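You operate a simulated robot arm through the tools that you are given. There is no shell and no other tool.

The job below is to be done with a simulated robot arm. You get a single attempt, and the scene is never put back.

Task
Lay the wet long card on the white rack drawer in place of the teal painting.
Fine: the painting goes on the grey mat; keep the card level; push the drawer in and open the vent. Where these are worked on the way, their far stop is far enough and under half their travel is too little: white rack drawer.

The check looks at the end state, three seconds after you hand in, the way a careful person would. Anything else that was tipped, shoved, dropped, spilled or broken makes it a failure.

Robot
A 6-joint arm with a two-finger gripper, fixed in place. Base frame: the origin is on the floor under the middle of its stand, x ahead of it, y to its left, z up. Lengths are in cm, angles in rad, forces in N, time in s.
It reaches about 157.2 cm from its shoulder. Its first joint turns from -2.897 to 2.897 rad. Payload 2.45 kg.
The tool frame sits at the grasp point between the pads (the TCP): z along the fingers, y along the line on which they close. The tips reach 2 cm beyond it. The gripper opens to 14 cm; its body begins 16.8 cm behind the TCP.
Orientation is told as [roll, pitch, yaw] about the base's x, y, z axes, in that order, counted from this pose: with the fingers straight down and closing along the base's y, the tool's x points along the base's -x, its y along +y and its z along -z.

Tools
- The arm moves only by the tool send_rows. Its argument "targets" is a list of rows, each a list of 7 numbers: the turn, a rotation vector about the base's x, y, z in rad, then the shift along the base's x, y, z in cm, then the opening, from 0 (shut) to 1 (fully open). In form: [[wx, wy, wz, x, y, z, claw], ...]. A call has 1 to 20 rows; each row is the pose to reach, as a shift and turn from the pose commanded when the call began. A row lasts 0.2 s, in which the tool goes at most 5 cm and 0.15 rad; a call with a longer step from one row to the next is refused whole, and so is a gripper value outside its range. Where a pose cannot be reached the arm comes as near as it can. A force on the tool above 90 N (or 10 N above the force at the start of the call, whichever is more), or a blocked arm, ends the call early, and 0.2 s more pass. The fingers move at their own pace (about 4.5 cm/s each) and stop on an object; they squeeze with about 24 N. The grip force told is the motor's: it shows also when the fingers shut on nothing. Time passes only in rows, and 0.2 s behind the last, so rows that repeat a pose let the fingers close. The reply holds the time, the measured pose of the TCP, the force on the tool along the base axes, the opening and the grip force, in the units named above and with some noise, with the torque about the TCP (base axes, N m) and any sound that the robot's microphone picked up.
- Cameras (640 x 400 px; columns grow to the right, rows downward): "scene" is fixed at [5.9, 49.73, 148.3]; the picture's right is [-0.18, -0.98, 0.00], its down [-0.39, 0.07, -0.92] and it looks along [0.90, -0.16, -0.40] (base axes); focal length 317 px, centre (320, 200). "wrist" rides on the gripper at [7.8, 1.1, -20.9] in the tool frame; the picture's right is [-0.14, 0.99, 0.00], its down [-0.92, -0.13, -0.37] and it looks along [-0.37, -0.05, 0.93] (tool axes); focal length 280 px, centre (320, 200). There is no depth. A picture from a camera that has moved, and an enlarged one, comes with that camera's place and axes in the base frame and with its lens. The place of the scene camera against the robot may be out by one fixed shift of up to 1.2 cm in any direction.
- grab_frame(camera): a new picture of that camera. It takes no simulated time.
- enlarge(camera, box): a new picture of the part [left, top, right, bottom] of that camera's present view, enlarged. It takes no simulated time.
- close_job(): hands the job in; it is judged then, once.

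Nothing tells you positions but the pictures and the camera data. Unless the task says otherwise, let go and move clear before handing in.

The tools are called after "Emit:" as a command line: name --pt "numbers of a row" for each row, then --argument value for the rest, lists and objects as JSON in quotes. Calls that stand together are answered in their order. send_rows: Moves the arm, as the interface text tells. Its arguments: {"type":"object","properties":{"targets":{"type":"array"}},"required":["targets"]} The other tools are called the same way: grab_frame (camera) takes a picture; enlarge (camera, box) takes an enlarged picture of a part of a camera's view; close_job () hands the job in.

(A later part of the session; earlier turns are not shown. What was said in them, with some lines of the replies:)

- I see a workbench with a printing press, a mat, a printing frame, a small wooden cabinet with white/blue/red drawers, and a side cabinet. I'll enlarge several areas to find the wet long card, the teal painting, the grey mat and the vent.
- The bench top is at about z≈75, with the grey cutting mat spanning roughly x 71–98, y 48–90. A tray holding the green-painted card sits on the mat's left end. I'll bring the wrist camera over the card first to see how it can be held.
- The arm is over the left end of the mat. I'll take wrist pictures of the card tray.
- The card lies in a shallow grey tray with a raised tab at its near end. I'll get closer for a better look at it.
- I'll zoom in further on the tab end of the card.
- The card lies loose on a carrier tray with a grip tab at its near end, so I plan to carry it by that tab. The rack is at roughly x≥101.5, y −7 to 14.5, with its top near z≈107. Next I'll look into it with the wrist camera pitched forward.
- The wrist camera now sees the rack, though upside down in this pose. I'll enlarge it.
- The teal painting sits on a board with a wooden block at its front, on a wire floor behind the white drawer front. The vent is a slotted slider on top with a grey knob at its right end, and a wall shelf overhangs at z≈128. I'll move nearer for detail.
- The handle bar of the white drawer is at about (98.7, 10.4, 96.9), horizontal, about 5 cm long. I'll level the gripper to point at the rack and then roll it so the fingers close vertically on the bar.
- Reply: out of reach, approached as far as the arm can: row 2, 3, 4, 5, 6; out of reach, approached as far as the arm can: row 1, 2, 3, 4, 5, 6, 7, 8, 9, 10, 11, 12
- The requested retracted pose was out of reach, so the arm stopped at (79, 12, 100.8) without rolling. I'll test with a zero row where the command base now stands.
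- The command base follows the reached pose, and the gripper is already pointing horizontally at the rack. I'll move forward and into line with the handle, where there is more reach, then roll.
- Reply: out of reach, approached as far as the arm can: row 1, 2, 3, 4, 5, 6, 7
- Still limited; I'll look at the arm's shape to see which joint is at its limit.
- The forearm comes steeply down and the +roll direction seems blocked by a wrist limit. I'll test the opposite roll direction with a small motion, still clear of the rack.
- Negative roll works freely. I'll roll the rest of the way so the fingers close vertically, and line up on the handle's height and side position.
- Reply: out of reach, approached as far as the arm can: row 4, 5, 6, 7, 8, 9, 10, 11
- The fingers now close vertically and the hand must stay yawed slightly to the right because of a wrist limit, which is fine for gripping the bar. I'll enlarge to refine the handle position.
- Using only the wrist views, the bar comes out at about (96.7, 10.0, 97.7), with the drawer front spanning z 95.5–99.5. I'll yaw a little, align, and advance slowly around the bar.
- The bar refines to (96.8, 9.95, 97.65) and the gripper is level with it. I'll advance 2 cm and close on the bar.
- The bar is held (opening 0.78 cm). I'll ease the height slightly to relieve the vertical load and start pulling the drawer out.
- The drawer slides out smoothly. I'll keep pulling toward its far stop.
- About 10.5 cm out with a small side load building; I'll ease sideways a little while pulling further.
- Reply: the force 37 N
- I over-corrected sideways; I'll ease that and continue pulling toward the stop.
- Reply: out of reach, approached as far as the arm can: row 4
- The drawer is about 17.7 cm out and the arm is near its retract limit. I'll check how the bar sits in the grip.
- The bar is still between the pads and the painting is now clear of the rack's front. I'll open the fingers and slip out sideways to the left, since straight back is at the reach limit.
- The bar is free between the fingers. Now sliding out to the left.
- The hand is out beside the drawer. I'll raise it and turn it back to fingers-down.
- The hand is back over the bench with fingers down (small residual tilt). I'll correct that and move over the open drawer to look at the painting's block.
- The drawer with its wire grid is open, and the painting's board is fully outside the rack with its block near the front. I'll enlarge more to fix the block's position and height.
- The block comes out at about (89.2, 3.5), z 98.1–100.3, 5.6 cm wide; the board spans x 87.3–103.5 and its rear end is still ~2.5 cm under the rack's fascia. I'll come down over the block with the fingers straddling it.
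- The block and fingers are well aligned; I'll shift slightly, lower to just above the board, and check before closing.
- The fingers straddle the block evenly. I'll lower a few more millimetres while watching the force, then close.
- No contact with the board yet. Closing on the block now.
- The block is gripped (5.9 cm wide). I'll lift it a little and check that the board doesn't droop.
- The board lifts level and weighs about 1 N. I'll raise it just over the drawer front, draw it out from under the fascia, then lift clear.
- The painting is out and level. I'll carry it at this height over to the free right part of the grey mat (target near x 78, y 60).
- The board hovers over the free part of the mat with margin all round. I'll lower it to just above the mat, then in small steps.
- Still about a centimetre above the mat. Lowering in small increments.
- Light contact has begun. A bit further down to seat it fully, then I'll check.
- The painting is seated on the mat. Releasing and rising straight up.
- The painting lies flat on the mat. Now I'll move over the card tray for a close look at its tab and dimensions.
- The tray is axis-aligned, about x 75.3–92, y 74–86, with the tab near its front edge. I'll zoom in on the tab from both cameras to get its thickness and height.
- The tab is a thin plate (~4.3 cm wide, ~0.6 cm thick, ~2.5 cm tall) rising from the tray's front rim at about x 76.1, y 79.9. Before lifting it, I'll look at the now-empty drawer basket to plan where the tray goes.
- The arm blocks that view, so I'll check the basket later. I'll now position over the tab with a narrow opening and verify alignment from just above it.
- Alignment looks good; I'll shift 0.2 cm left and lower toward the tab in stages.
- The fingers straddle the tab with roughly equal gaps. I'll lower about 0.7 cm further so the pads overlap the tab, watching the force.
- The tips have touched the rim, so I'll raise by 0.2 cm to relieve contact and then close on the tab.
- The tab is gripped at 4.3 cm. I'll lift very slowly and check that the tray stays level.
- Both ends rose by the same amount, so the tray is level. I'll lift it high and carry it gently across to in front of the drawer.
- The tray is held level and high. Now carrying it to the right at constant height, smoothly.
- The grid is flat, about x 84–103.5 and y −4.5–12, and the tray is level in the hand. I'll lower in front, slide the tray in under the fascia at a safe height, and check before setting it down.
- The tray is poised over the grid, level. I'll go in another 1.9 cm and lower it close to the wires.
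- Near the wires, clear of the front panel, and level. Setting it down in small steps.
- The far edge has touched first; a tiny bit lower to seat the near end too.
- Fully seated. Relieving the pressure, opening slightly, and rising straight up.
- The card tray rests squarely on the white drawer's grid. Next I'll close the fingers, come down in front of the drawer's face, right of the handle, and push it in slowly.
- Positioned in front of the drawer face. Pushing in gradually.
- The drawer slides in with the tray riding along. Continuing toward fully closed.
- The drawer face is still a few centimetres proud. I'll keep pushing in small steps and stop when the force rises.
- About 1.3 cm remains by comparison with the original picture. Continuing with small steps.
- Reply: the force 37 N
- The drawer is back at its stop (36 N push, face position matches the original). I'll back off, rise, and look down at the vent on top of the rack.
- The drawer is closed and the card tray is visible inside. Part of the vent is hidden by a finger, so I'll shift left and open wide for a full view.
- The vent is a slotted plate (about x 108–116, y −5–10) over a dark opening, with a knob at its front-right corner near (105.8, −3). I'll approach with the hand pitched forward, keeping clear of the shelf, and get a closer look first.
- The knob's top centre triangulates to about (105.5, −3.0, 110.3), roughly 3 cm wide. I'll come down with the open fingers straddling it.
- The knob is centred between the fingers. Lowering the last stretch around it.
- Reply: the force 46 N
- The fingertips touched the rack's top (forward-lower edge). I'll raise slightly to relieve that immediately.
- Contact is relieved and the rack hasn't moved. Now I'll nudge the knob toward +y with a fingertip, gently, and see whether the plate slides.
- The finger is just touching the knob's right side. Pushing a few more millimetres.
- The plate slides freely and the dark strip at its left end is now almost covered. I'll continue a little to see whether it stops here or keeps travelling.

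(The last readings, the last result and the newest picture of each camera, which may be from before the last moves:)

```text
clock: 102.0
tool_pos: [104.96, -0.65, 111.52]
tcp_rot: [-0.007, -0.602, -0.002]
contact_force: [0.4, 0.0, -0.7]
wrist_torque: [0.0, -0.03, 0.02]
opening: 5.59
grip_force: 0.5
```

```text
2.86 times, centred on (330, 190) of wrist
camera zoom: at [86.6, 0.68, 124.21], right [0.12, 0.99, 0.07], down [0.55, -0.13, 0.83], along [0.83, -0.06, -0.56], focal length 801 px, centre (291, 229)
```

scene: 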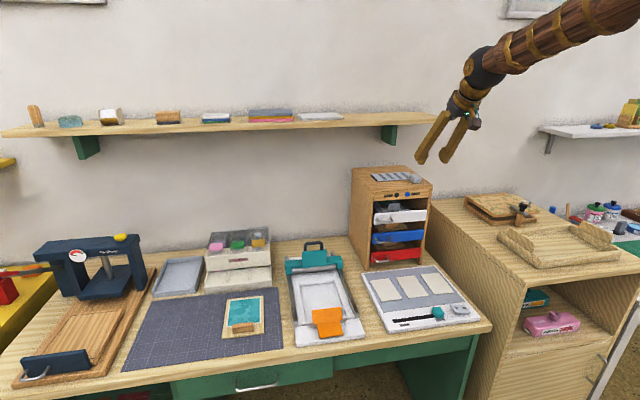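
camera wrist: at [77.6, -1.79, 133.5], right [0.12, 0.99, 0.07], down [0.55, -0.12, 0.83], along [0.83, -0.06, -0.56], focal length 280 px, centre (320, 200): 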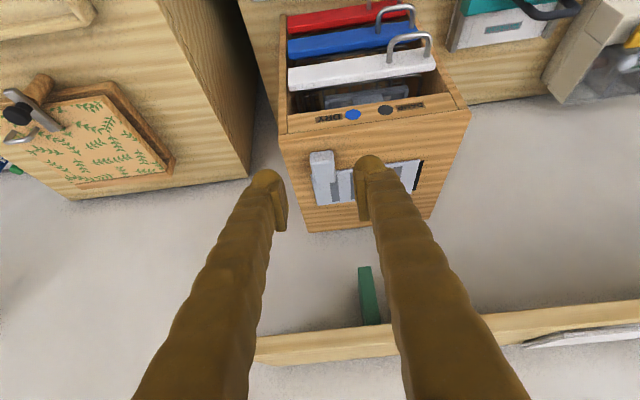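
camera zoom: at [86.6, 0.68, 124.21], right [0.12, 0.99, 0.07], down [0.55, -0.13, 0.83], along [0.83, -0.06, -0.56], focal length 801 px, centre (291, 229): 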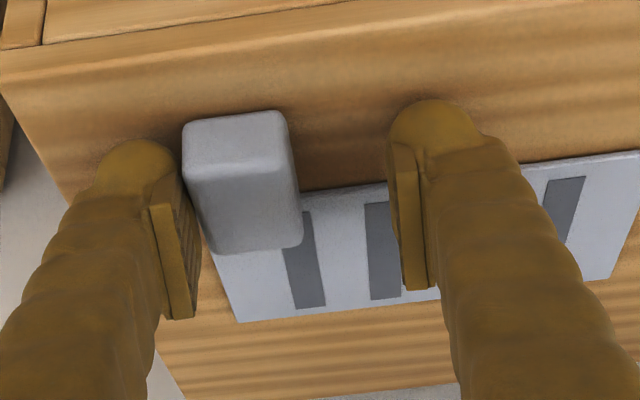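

No stop yet; the plate keeps sliding. I'll continue toward +y and watch what gets uncovered on the other side.

Emit:
send_rows --pt "0 0 0 0 0.4 0 0.4" --pt "0 0 0 0 0.8 0 0.4" --pt "0 0 0 0 1.2 0 0.4"

Emit:
enlarge --camera "scene" --box '[350, 150, 450, 220]'

Emit:
enlarge --camera "wrist" --box '[240, 120, 420, 260]'

```text
clock: 102.8
tool_pos: [104.81, 0.53, 111.61]
tcp_rot: [-0.007, -0.602, 0.004]
contact_force: [0.1, -0.1, -0.5]
wrist_torque: [-0.01, 0.02, 0.0]
opening: 5.62
grip_force: 0.1
```

```text
5.71 times, centred on (400, 185) of scene
camera zoom: at [5.9, 49.73, 148.3], right [-0.18, -0.98, 0.0], down [-0.39, 0.07, -0.92], along [0.9, -0.16, -0.4], focal length 1811 px, centre (-137, 286)
```

zoom: 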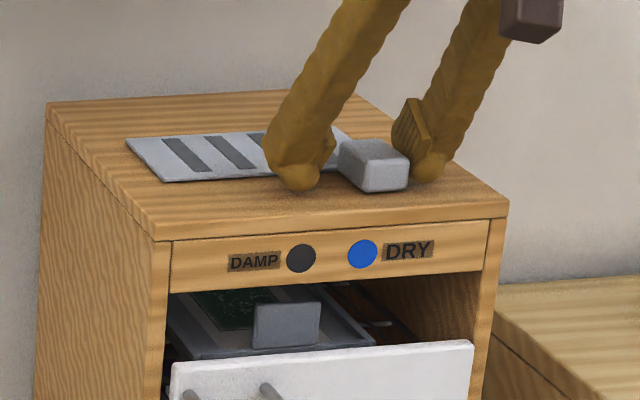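

```text
2.86 times, centred on (330, 190) of wrist
camera zoom: at [86.57, 1.89, 124.23], right [0.12, 0.99, 0.07], down [0.55, -0.12, 0.83], along [0.83, -0.06, -0.56], focal length 801 px, centre (291, 229)
```

zoom: 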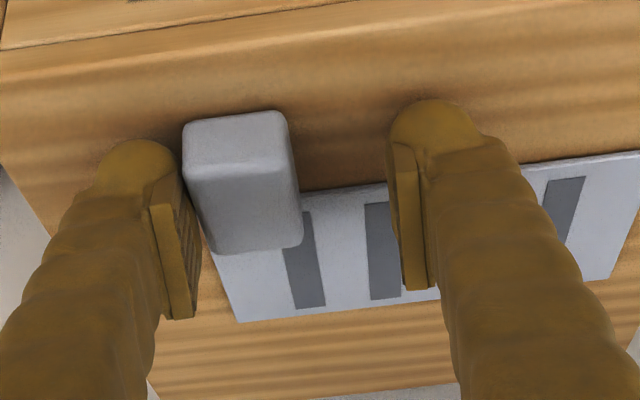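

Still sliding freely with nothing uncovered on the right. Continuing to look for the stop.

Emit:
send_rows --pt "0 0 0 0 0.4 0 0.4" --pt "0 0 0 0 0.8 0 0.4" --pt "0 0 0 0 1.2 0 0.4" --pt "0 0 0 0 1.5 0 0.4"

Emit:
enlarge --camera "scene" --box '[350, 150, 450, 220]'

Emit:
enlarge --camera "wrist" --box '[240, 120, 420, 260]'

```text
clock: 103.8
tool_pos: [104.84, 2.21, 111.57]
tcp_rot: [-0.008, -0.602, 0.0]
contact_force: [-0.2, -0.7, 0.0]
wrist_torque: [-0.02, -0.01, -0.03]
opening: 5.61
grip_force: 0.0
```

```text
5.71 times, centred on (400, 185) of scene
camera zoom: at [5.9, 49.73, 148.3], right [-0.18, -0.98, 0.0], down [-0.39, 0.07, -0.92], along [0.9, -0.16, -0.4], focal length 1811 px, centre (-137, 286)
```

zoom: 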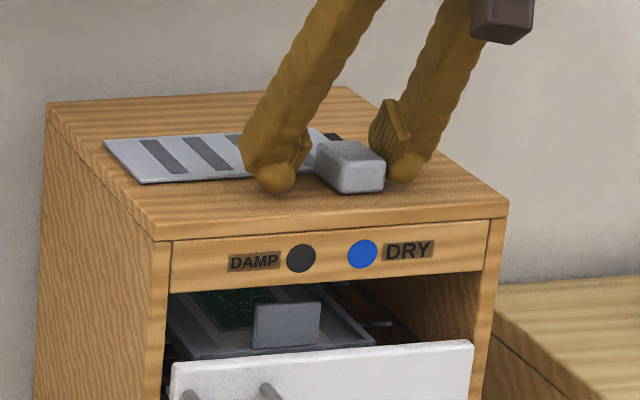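

```text
2.86 times, centred on (330, 190) of wrist
camera zoom: at [86.55, 3.46, 124.27], right [0.12, 0.99, 0.07], down [0.55, -0.13, 0.83], along [0.83, -0.06, -0.56], focal length 801 px, centre (291, 229)
```

zoom: 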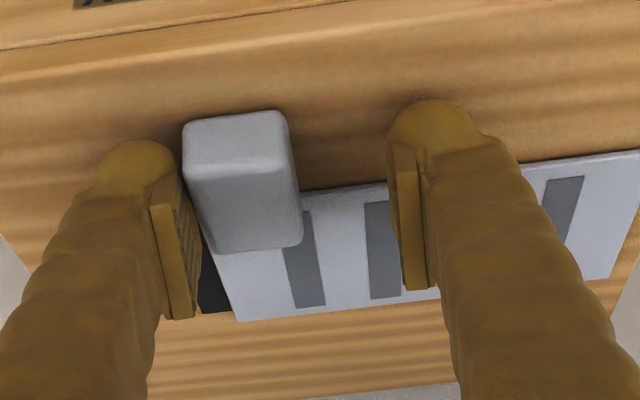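

Now dark opening is being uncovered on the right side as the plate moves left, so this direction opens it. Continuing to its far stop.

Emit:
send_rows --pt "0 0 0 0 0.4 0 0.4" --pt "0 0 0 0 0.8 0 0.4" --pt "0 0 0 0 1.2 0 0.4"

Emit:
enlarge --camera "scene" --box '[350, 150, 450, 220]'

Emit:
enlarge --camera "wrist" --box '[240, 120, 420, 260]'

```text
clock: 104.6
tool_pos: [104.82, 3.3, 111.62]
tcp_rot: [-0.005, -0.601, 0.002]
contact_force: [-1.3, -9.2, -2.3]
wrist_torque: [-0.01, -0.01, 0.0]
opening: 6.22
grip_force: 4.7
```

```text
5.71 times, centred on (400, 185) of scene
camera zoom: at [5.9, 49.73, 148.3], right [-0.18, -0.98, 0.0], down [-0.39, 0.07, -0.92], along [0.9, -0.16, -0.4], focal length 1811 px, centre (-137, 286)
```

zoom: 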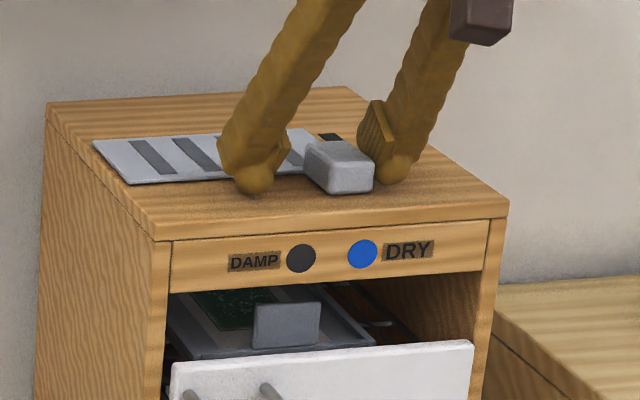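

```text
2.86 times, centred on (330, 190) of wrist
camera zoom: at [86.58, 4.55, 124.24], right [0.12, 0.99, 0.07], down [0.55, -0.12, 0.83], along [0.83, -0.06, -0.56], focal length 801 px, centre (291, 229)
```

zoom: 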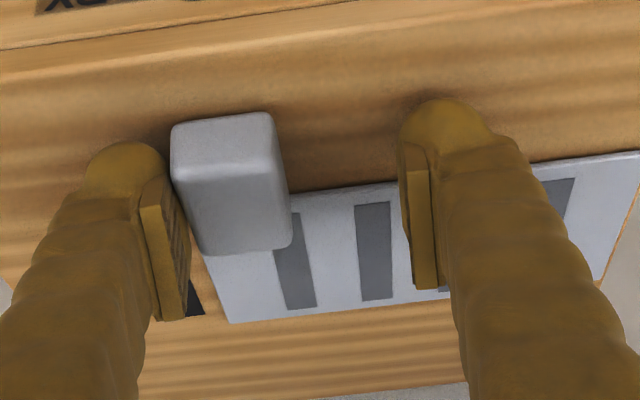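

The knob has hit a stop (the finger is being pushed back). I'll back the finger off and lift away for a clear view of the vent.

Emit:
send_rows --pt "0 0 0 0 -0.8 0 0.4" --pt "0 0 0 0 -1.2 0.3 0.4" --pt "0 0 0 -1 -1.2 2 0.4" --pt "0 0 0 -3 -1.2 5 0.5" --pt "0 0 0 -5.5 -1.2 8.5 0.7" --pt "0 0 0 -8 -1.2 11.5 1" --pt "0 0 0 -10 -1.2 14 1" --pt "0 0 0 -10 -1.2 14 1"

Emit:
grab_frame --camera "wrist"

Emit:
enlarge --camera "wrist" --box '[230, 100, 410, 240]'

Emit:
enlarge --camera "scene" --box '[345, 155, 445, 225]'

```text
clock: 106.4
tool_pos: [94.75, 2.2, 125.36]
tcp_rot: [-0.006, -0.6, 0.003]
contact_force: [0.2, 0.7, 0.6]
wrist_torque: [0.02, 0.0, -0.01]
opening: 13.98
grip_force: 0.1
```

```text
taken
camera wrist: at [76.43, 3.48, 138.01], right [0.12, 0.99, 0.07], down [0.55, -0.12, 0.83], along [0.83, -0.06, -0.56], focal length 280 px, centre (320, 200)
```

wrist: 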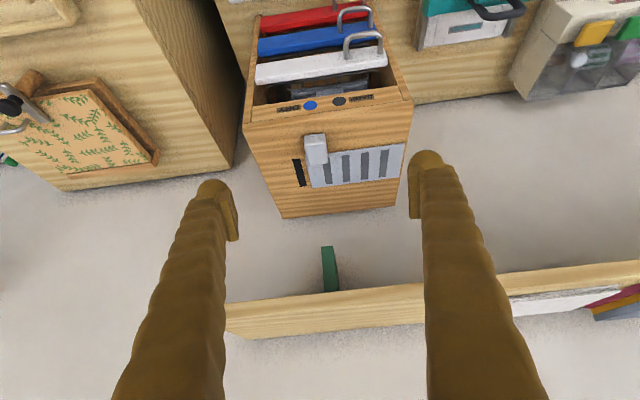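

```text
2.86 times, centred on (320, 170) of wrist
camera zoom: at [76.43, 3.48, 138.01], right [0.12, 0.99, 0.07], down [0.55, -0.12, 0.83], along [0.83, -0.06, -0.56], focal length 801 px, centre (320, 286)
```

zoom: 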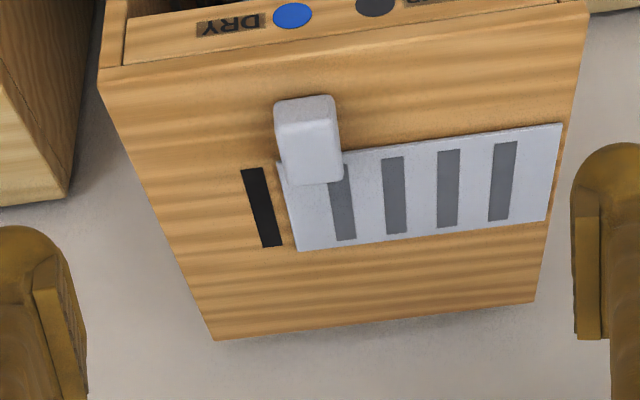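

```text
5.71 times, centred on (395, 190) of scene
camera zoom: at [5.9, 49.73, 148.3], right [-0.18, -0.98, 0.0], down [-0.39, 0.07, -0.92], along [0.9, -0.16, -0.4], focal length 1811 px, centre (-109, 257)
```

zoom: 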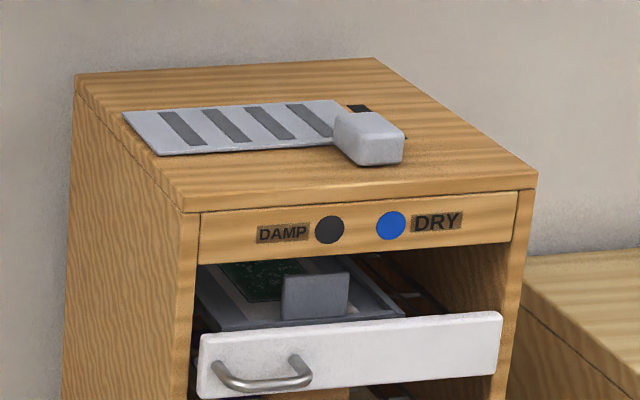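

The plate is at its left stop and a single dark slot is exposed on the right, with wood between it and the plate. So the rack's top has several slots and I need to understand how the plate's slots relate to them. I'll zoom in closely.

Emit:
enlarge --camera "wrist" --box '[285, 125, 415, 195]'

Emit:
enlarge --camera "wrist" --box '[285, 135, 345, 195]'

Emit:
enlarge --camera "scene" --box '[360, 165, 420, 195]'

```text
4.92 times, centred on (350, 160) of wrist
camera zoom: at [76.43, 3.48, 138.01], right [0.12, 0.99, 0.07], down [0.55, -0.12, 0.83], along [0.83, -0.06, -0.56], focal length 1380 px, centre (172, 397)
```

zoom: 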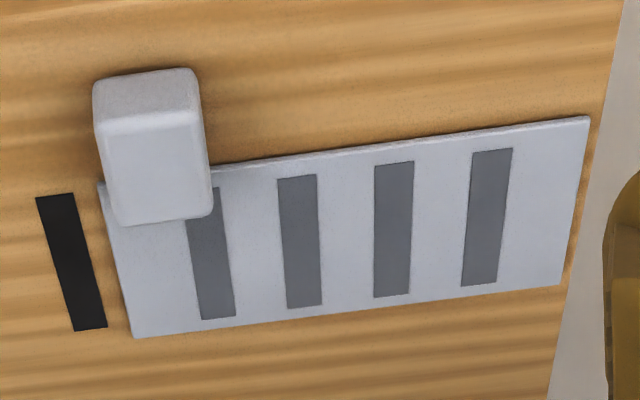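

```text
6.67 times, centred on (315, 165) of wrist
camera zoom: at [76.43, 3.48, 138.01], right [0.12, 0.99, 0.07], down [0.55, -0.12, 0.83], along [0.83, -0.06, -0.56], focal length 1869 px, centre (353, 433)
```

zoom: 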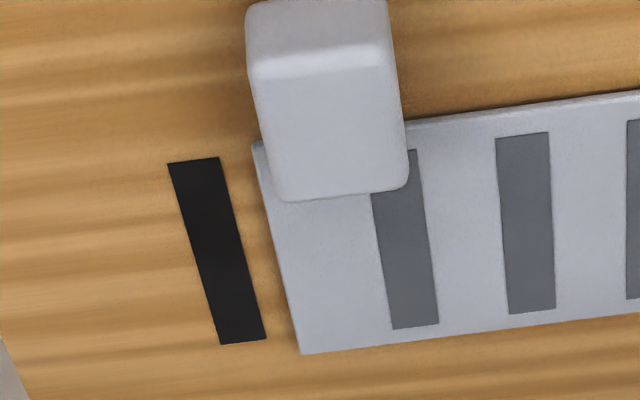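

```text
10.67 times, centred on (390, 180) of scene
camera zoom: at [5.9, 49.73, 148.3], right [-0.18, -0.98, 0.0], down [-0.39, 0.07, -0.92], along [0.9, -0.16, -0.4], focal length 3381 px, centre (-427, 413)
```

zoom: 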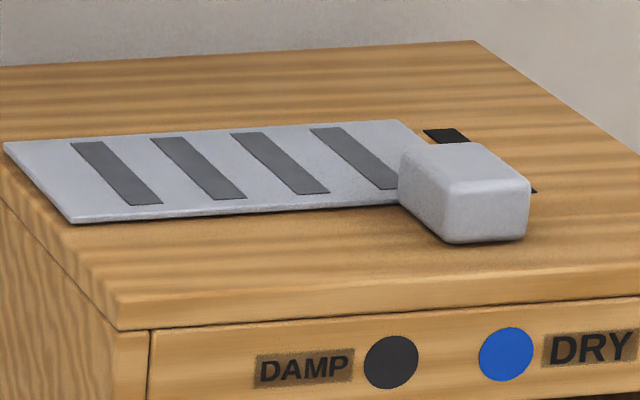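

The rack's top has discrete dark slots at about 3 cm pitch, like the plate's own stripes, so this looks like a sliding louvre. To know for certain which end is open I want to see the other stop too, so I'll go back around the knob and slide it the other way.

Emit:
send_rows --pt "0 0 0 2.5 -0.7 -3.4 0.7" --pt "0 0 0 5 -0.7 -6.8 0.5" --pt "0 0 0 7.5 -0.7 -10.2 0.4" --pt "0 0 0 9 -0.7 -12.2 0.4" --pt "0 0 0 10.1 -0.7 -13.4 0.4" --pt "0 0 0 10.1 -0.7 -13.7 0.4" --pt "0 0 0 10.1 -0.7 -13.7 0.4"

Emit:
enlarge --camera "wrist" --box '[240, 120, 420, 260]'

```text
clock: 108.0
tool_pos: [104.94, 1.43, 111.77]
tcp_rot: [-0.008, -0.603, 0.0]
contact_force: [0.3, -0.1, -0.8]
wrist_torque: [0.02, 0.01, -0.01]
opening: 5.61
grip_force: 0.0
```

```text
2.86 times, centred on (330, 190) of wrist
camera zoom: at [86.63, 2.69, 124.43], right [0.12, 0.99, 0.07], down [0.55, -0.12, 0.83], along [0.83, -0.06, -0.56], focal length 801 px, centre (291, 229)
```

zoom: 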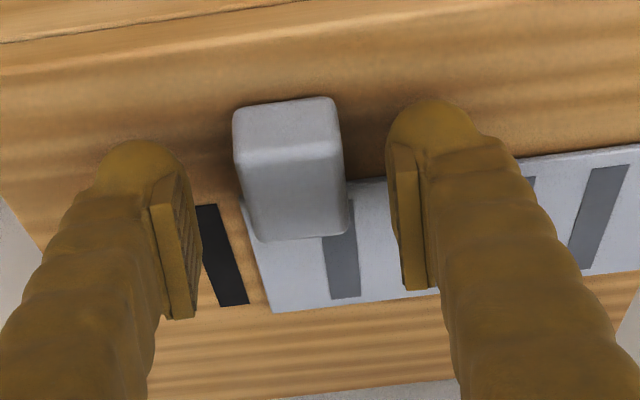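

Straddling the knob again. Sliding it back toward the right, slowing near its original position.

Emit:
send_rows --pt "0 0 0 0 -0.6 0 0.4" --pt "0 0 0 0 -1.2 0 0.4" --pt "0 0 0 0 -1.8 0 0.4" --pt "0 0 0 0 -2.4 0 0.4" --pt "0 0 0 0 -3 0 0.4" --pt "0 0 0 0 -3.6 0 0.4" --pt "0 0 0 0 -4.2 0 0.4" --pt "0 0 0 0 -4.8 0 0.4" --pt "0 0 0 0 -5.2 0 0.4" --pt "0 0 0 0 -5.5 0 0.4"

Emit:
enlarge --camera "wrist" --box '[240, 120, 420, 260]'

Emit:
enlarge --camera "scene" --box '[345, 155, 445, 225]'

```text
clock: 110.2
tool_pos: [104.92, -4.1, 111.74]
tcp_rot: [-0.007, -0.602, 0.001]
contact_force: [0.7, 0.2, -0.6]
wrist_torque: [0.02, -0.01, -0.02]
opening: 5.61
grip_force: 0.0
```

```text
2.86 times, centred on (330, 190) of wrist
camera zoom: at [86.64, -2.8, 124.53], right [0.12, 0.99, 0.07], down [0.55, -0.12, 0.83], along [0.83, -0.06, -0.56], focal length 801 px, centre (291, 229)
```

zoom: 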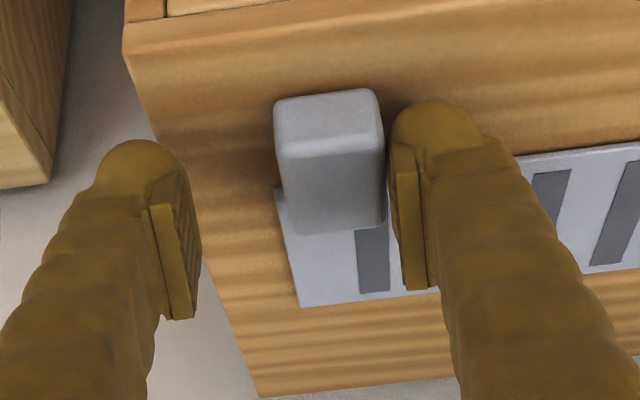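

```text
5.71 times, centred on (395, 190) of scene
camera zoom: at [5.9, 49.73, 148.3], right [-0.18, -0.98, 0.0], down [-0.39, 0.07, -0.92], along [0.9, -0.16, -0.4], focal length 1811 px, centre (-109, 257)
```

zoom: 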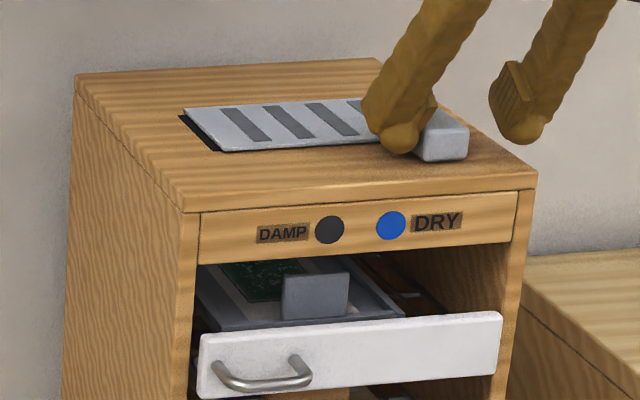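

Almost back at the original spot. Small steps now to find whether this was the end stop.

Emit:
send_rows --pt "0 0 0 0 -0.15 0 0.4" --pt "0 0 0 0 -0.3 0 0.4" --pt "0 0 0 0 -0.45 0 0.4"

Emit:
enlarge --camera "scene" --box '[345, 155, 445, 225]'

```text
clock: 111.0
tool_pos: [104.87, -4.45, 111.76]
tcp_rot: [-0.005, -0.601, -0.001]
contact_force: [1.5, 6.1, -1.9]
wrist_torque: [0.02, -0.01, -0.03]
opening: 5.91
grip_force: 2.7
```

```text
5.71 times, centred on (395, 190) of scene
camera zoom: at [5.9, 49.73, 148.3], right [-0.18, -0.98, 0.0], down [-0.39, 0.07, -0.92], along [0.9, -0.16, -0.4], focal length 1811 px, centre (-109, 257)
```

zoom: 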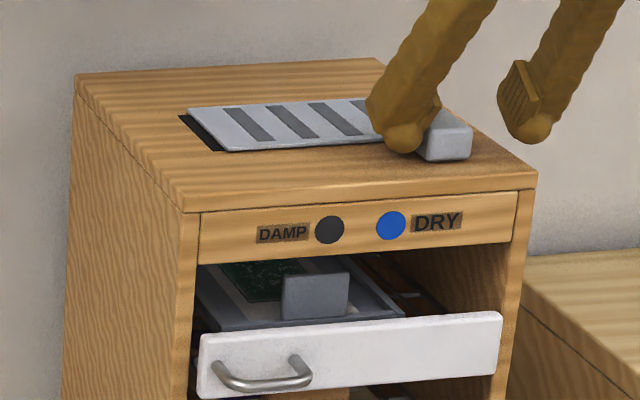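

This is the other stop, and it is where the plate was at the start, so it began at its closed end and the left stop is the open end. I'll slide it back to the left stop.

Emit:
send_rows --pt "0 0 0 0 0.8 0 0.4" --pt "0 0 0 0 1.6 0 0.4" --pt "0 0 0 0 2.4 0 0.4" --pt "0 0 0 0 3 0 0.4" --pt "0 0 0 0 3.6 0 0.4" --pt "0 0 0 0 4.2 0 0.4" --pt "0 0 0 0 4.8 0 0.4" --pt "0 0 0 0 5.4 0 0.4" --pt "0 0 0 0 6 0 0.4" --pt "0 0 0 0 6.6 0 0.4" --pt "0 0 0 0 7 0 0.4" --pt "0 0 0 0 7.3 0 0.4" --pt "0 0 0 0 7.6 0 0.4" --pt "0 0 0 0 7.9 0 0.4"

Emit:
enlarge --camera "scene" --box '[345, 155, 445, 225]'

```text
clock: 114.0
tool_pos: [104.88, 3.24, 111.83]
tcp_rot: [-0.007, -0.602, 0.001]
contact_force: [-2.0, -9.9, 0.6]
wrist_torque: [-0.11, 0.02, -0.03]
opening: 6.3
grip_force: 5.0
```

```text
5.71 times, centred on (395, 190) of scene
camera zoom: at [5.9, 49.73, 148.3], right [-0.18, -0.98, 0.0], down [-0.39, 0.07, -0.92], along [0.9, -0.16, -0.4], focal length 1811 px, centre (-109, 257)
```

zoom: 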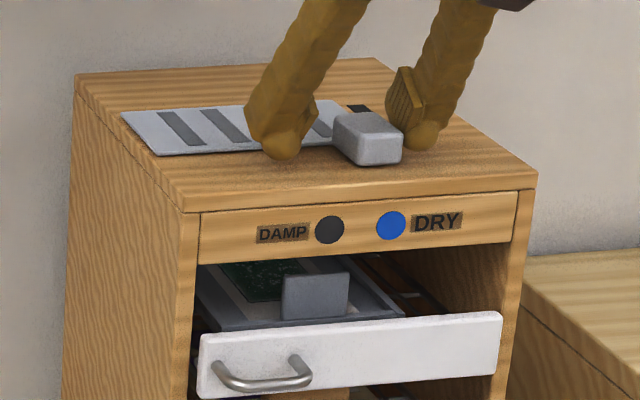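

At the open stop again. Backing the finger off and withdrawing clear.

Emit:
send_rows --pt "0 0 0 0 -0.8 0 0.4" --pt "0 0 0 0 -1.3 0.2 0.4" --pt "0 0 0 -0.5 -1.3 1.5 0.4" --pt "0 0 0 -2 -1.3 4 0.4" --pt "0 0 0 -4.5 -1.3 7.5 0.5" --pt "0 0 0 -7.5 -1.3 10.5 0.7" --pt "0 0 0 -10.5 -1.3 13 0.7" --pt "0 0 0 -14 -1.3 15 0.7" --pt "0 0 0 -18 -1.3 16 0.7" --pt "0 0 0 -22 -1.3 16 0.7" --pt "0 0 0 -25 -1.3 16 0.7" --pt "0 0 0 -25 -1.3 16 0.7"

Emit:
grab_frame --camera "wrist"

Emit:
grab_frame --camera "scene"

Emit:
enlarge --camera "scene" --box '[340, 155, 450, 275]'

Emit:
enlarge --camera "wrist" --box '[230, 60, 410, 220]'

```text
clock: 116.6
tool_pos: [79.92, 2.14, 127.66]
tcp_rot: [-0.006, -0.602, -0.002]
contact_force: [0.1, 0.6, -0.3]
wrist_torque: [-0.02, 0.0, 0.03]
opening: 9.78
grip_force: 0.1
```

```text
taken
camera wrist: at [61.67, 3.32, 140.39], right [0.12, 0.99, 0.07], down [0.55, -0.12, 0.83], along [0.83, -0.06, -0.56], focal length 280 px, centre (320, 200)
```

wrist: 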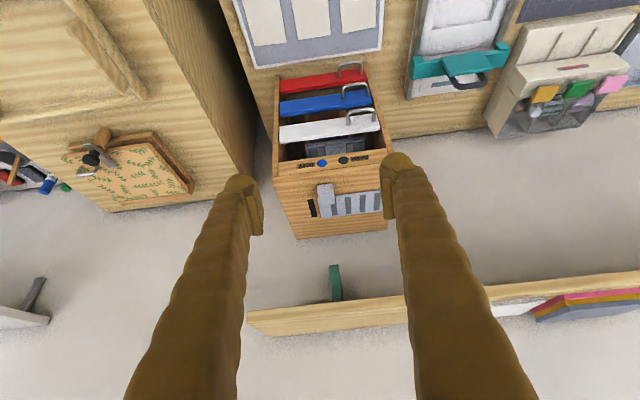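

```text
taken
```

scene: 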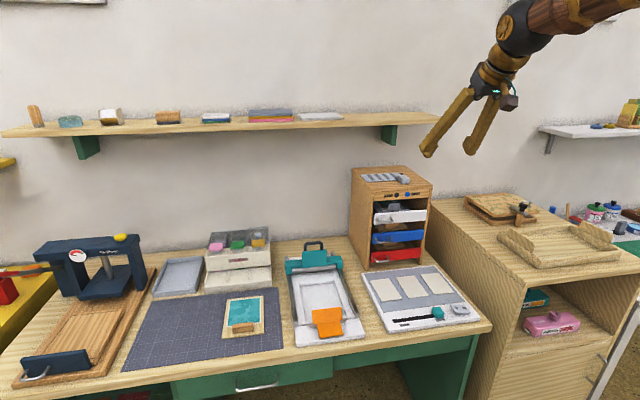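

```text
3.33 times, centred on (395, 215) of scene
camera zoom: at [5.9, 49.73, 148.3], right [-0.18, -0.98, 0.0], down [-0.39, 0.07, -0.92], along [0.9, -0.16, -0.4], focal length 1056 px, centre (70, 150)
```

zoom: 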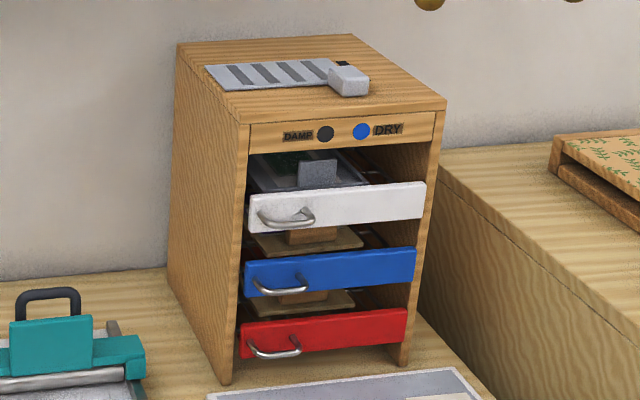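

```text
2.50 times, centred on (320, 140) of wrist
camera zoom: at [61.67, 3.32, 140.39], right [0.12, 0.99, 0.07], down [0.55, -0.12, 0.83], along [0.83, -0.06, -0.56], focal length 701 px, centre (320, 350)
```

zoom: 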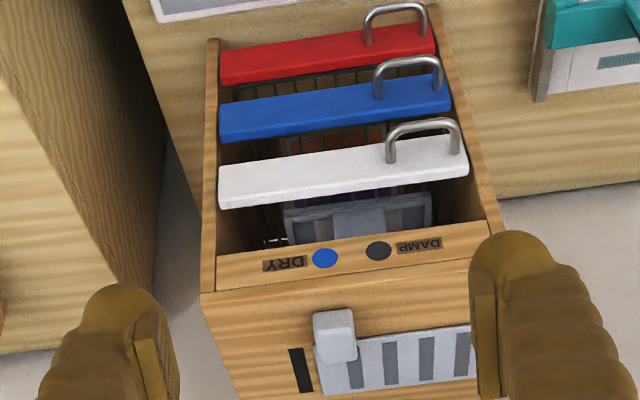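

The scene looks right. I'll compare the rack with exactly the same zoom as the very first picture, and check the mat and tray.

Emit:
enlarge --camera "scene" --box '[330, 150, 490, 250]'

Emit:
enlarge --camera "scene" --box '[375, 195, 435, 235]'

Emit:
enlarge --camera "scene" --box '[100, 230, 300, 355]'

Emit:
enlarge --camera "scene" --box '[340, 240, 500, 340]'

```text
4.00 times, centred on (410, 200) of scene
camera zoom: at [5.9, 49.73, 148.3], right [-0.18, -0.98, 0.0], down [-0.39, 0.07, -0.92], along [0.9, -0.16, -0.4], focal length 1268 px, centre (-40, 200)
```

zoom: 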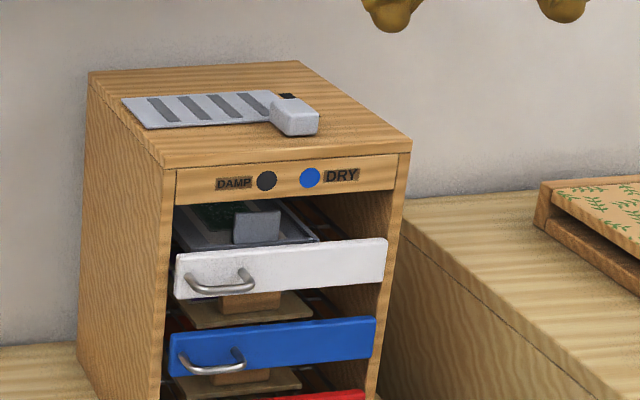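

```text
10.00 times, centred on (405, 215) of scene
camera zoom: at [5.9, 49.73, 148.3], right [-0.18, -0.98, 0.0], down [-0.39, 0.07, -0.92], along [0.9, -0.16, -0.4], focal length 3169 px, centre (-530, 50)
```

zoom: 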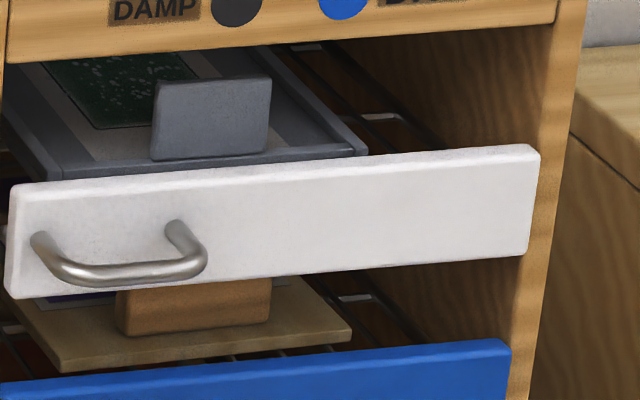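

```text
3.20 times, centred on (200, 292) of scene
camera zoom: at [5.9, 49.73, 148.3], right [-0.18, -0.98, 0.0], down [-0.39, 0.07, -0.92], along [0.9, -0.16, -0.4], focal length 1014 px, centre (704, -96)
```

zoom: 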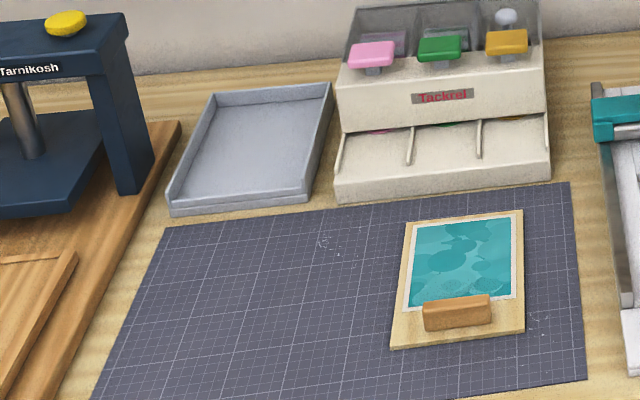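

```text
4.00 times, centred on (420, 290) of scene
camera zoom: at [5.9, 49.73, 148.3], right [-0.18, -0.98, 0.0], down [-0.39, 0.07, -0.92], along [0.9, -0.16, -0.4], focal length 1268 px, centre (-80, -160)
```

zoom: 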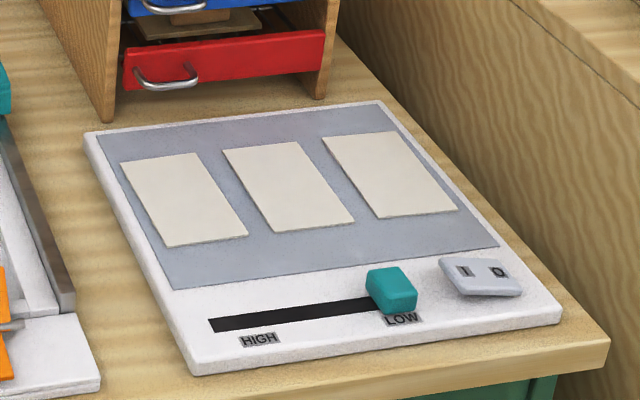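

The painting lies on the grey mat and the wet card sits level on the white drawer's grid. The drawer face matches its original closed position, the vent is at its other stop, and nothing else has moved. The arm is clear, so I'm handing in.

Emit:
close_job

```text
The job is handed in.
```

I've handed the job in. The pictures taken just beforehand show everything in place, but I haven't seen the check's result.

- **Painting:** the teal painting lies flat on the right side of the grey mat, clear of the edges.
- **Card:** the wet card sits on the white drawer's grid, still in its carrier tray. I lifted the tray by its tab and kept it level throughout, without touching the paint.
- **Drawer:** I pulled it out about 17.7 cm for the swap, as far as the arm could reach in that pose. It is now back at its stop, and its face matches the first picture.
- **Vent:** the knob is at its left stop, about 4.5 cm from where it started. No marking shows which end is open. It began hard against the right stop, so I took the left stop as open.

While reaching for the vent knob, the fingertips pressed on top of the rack with about 45 N. I backed off straight away, and the rack did not shift. Everything else on the bench looks as it did at the start, and the arm is clear of the rack.
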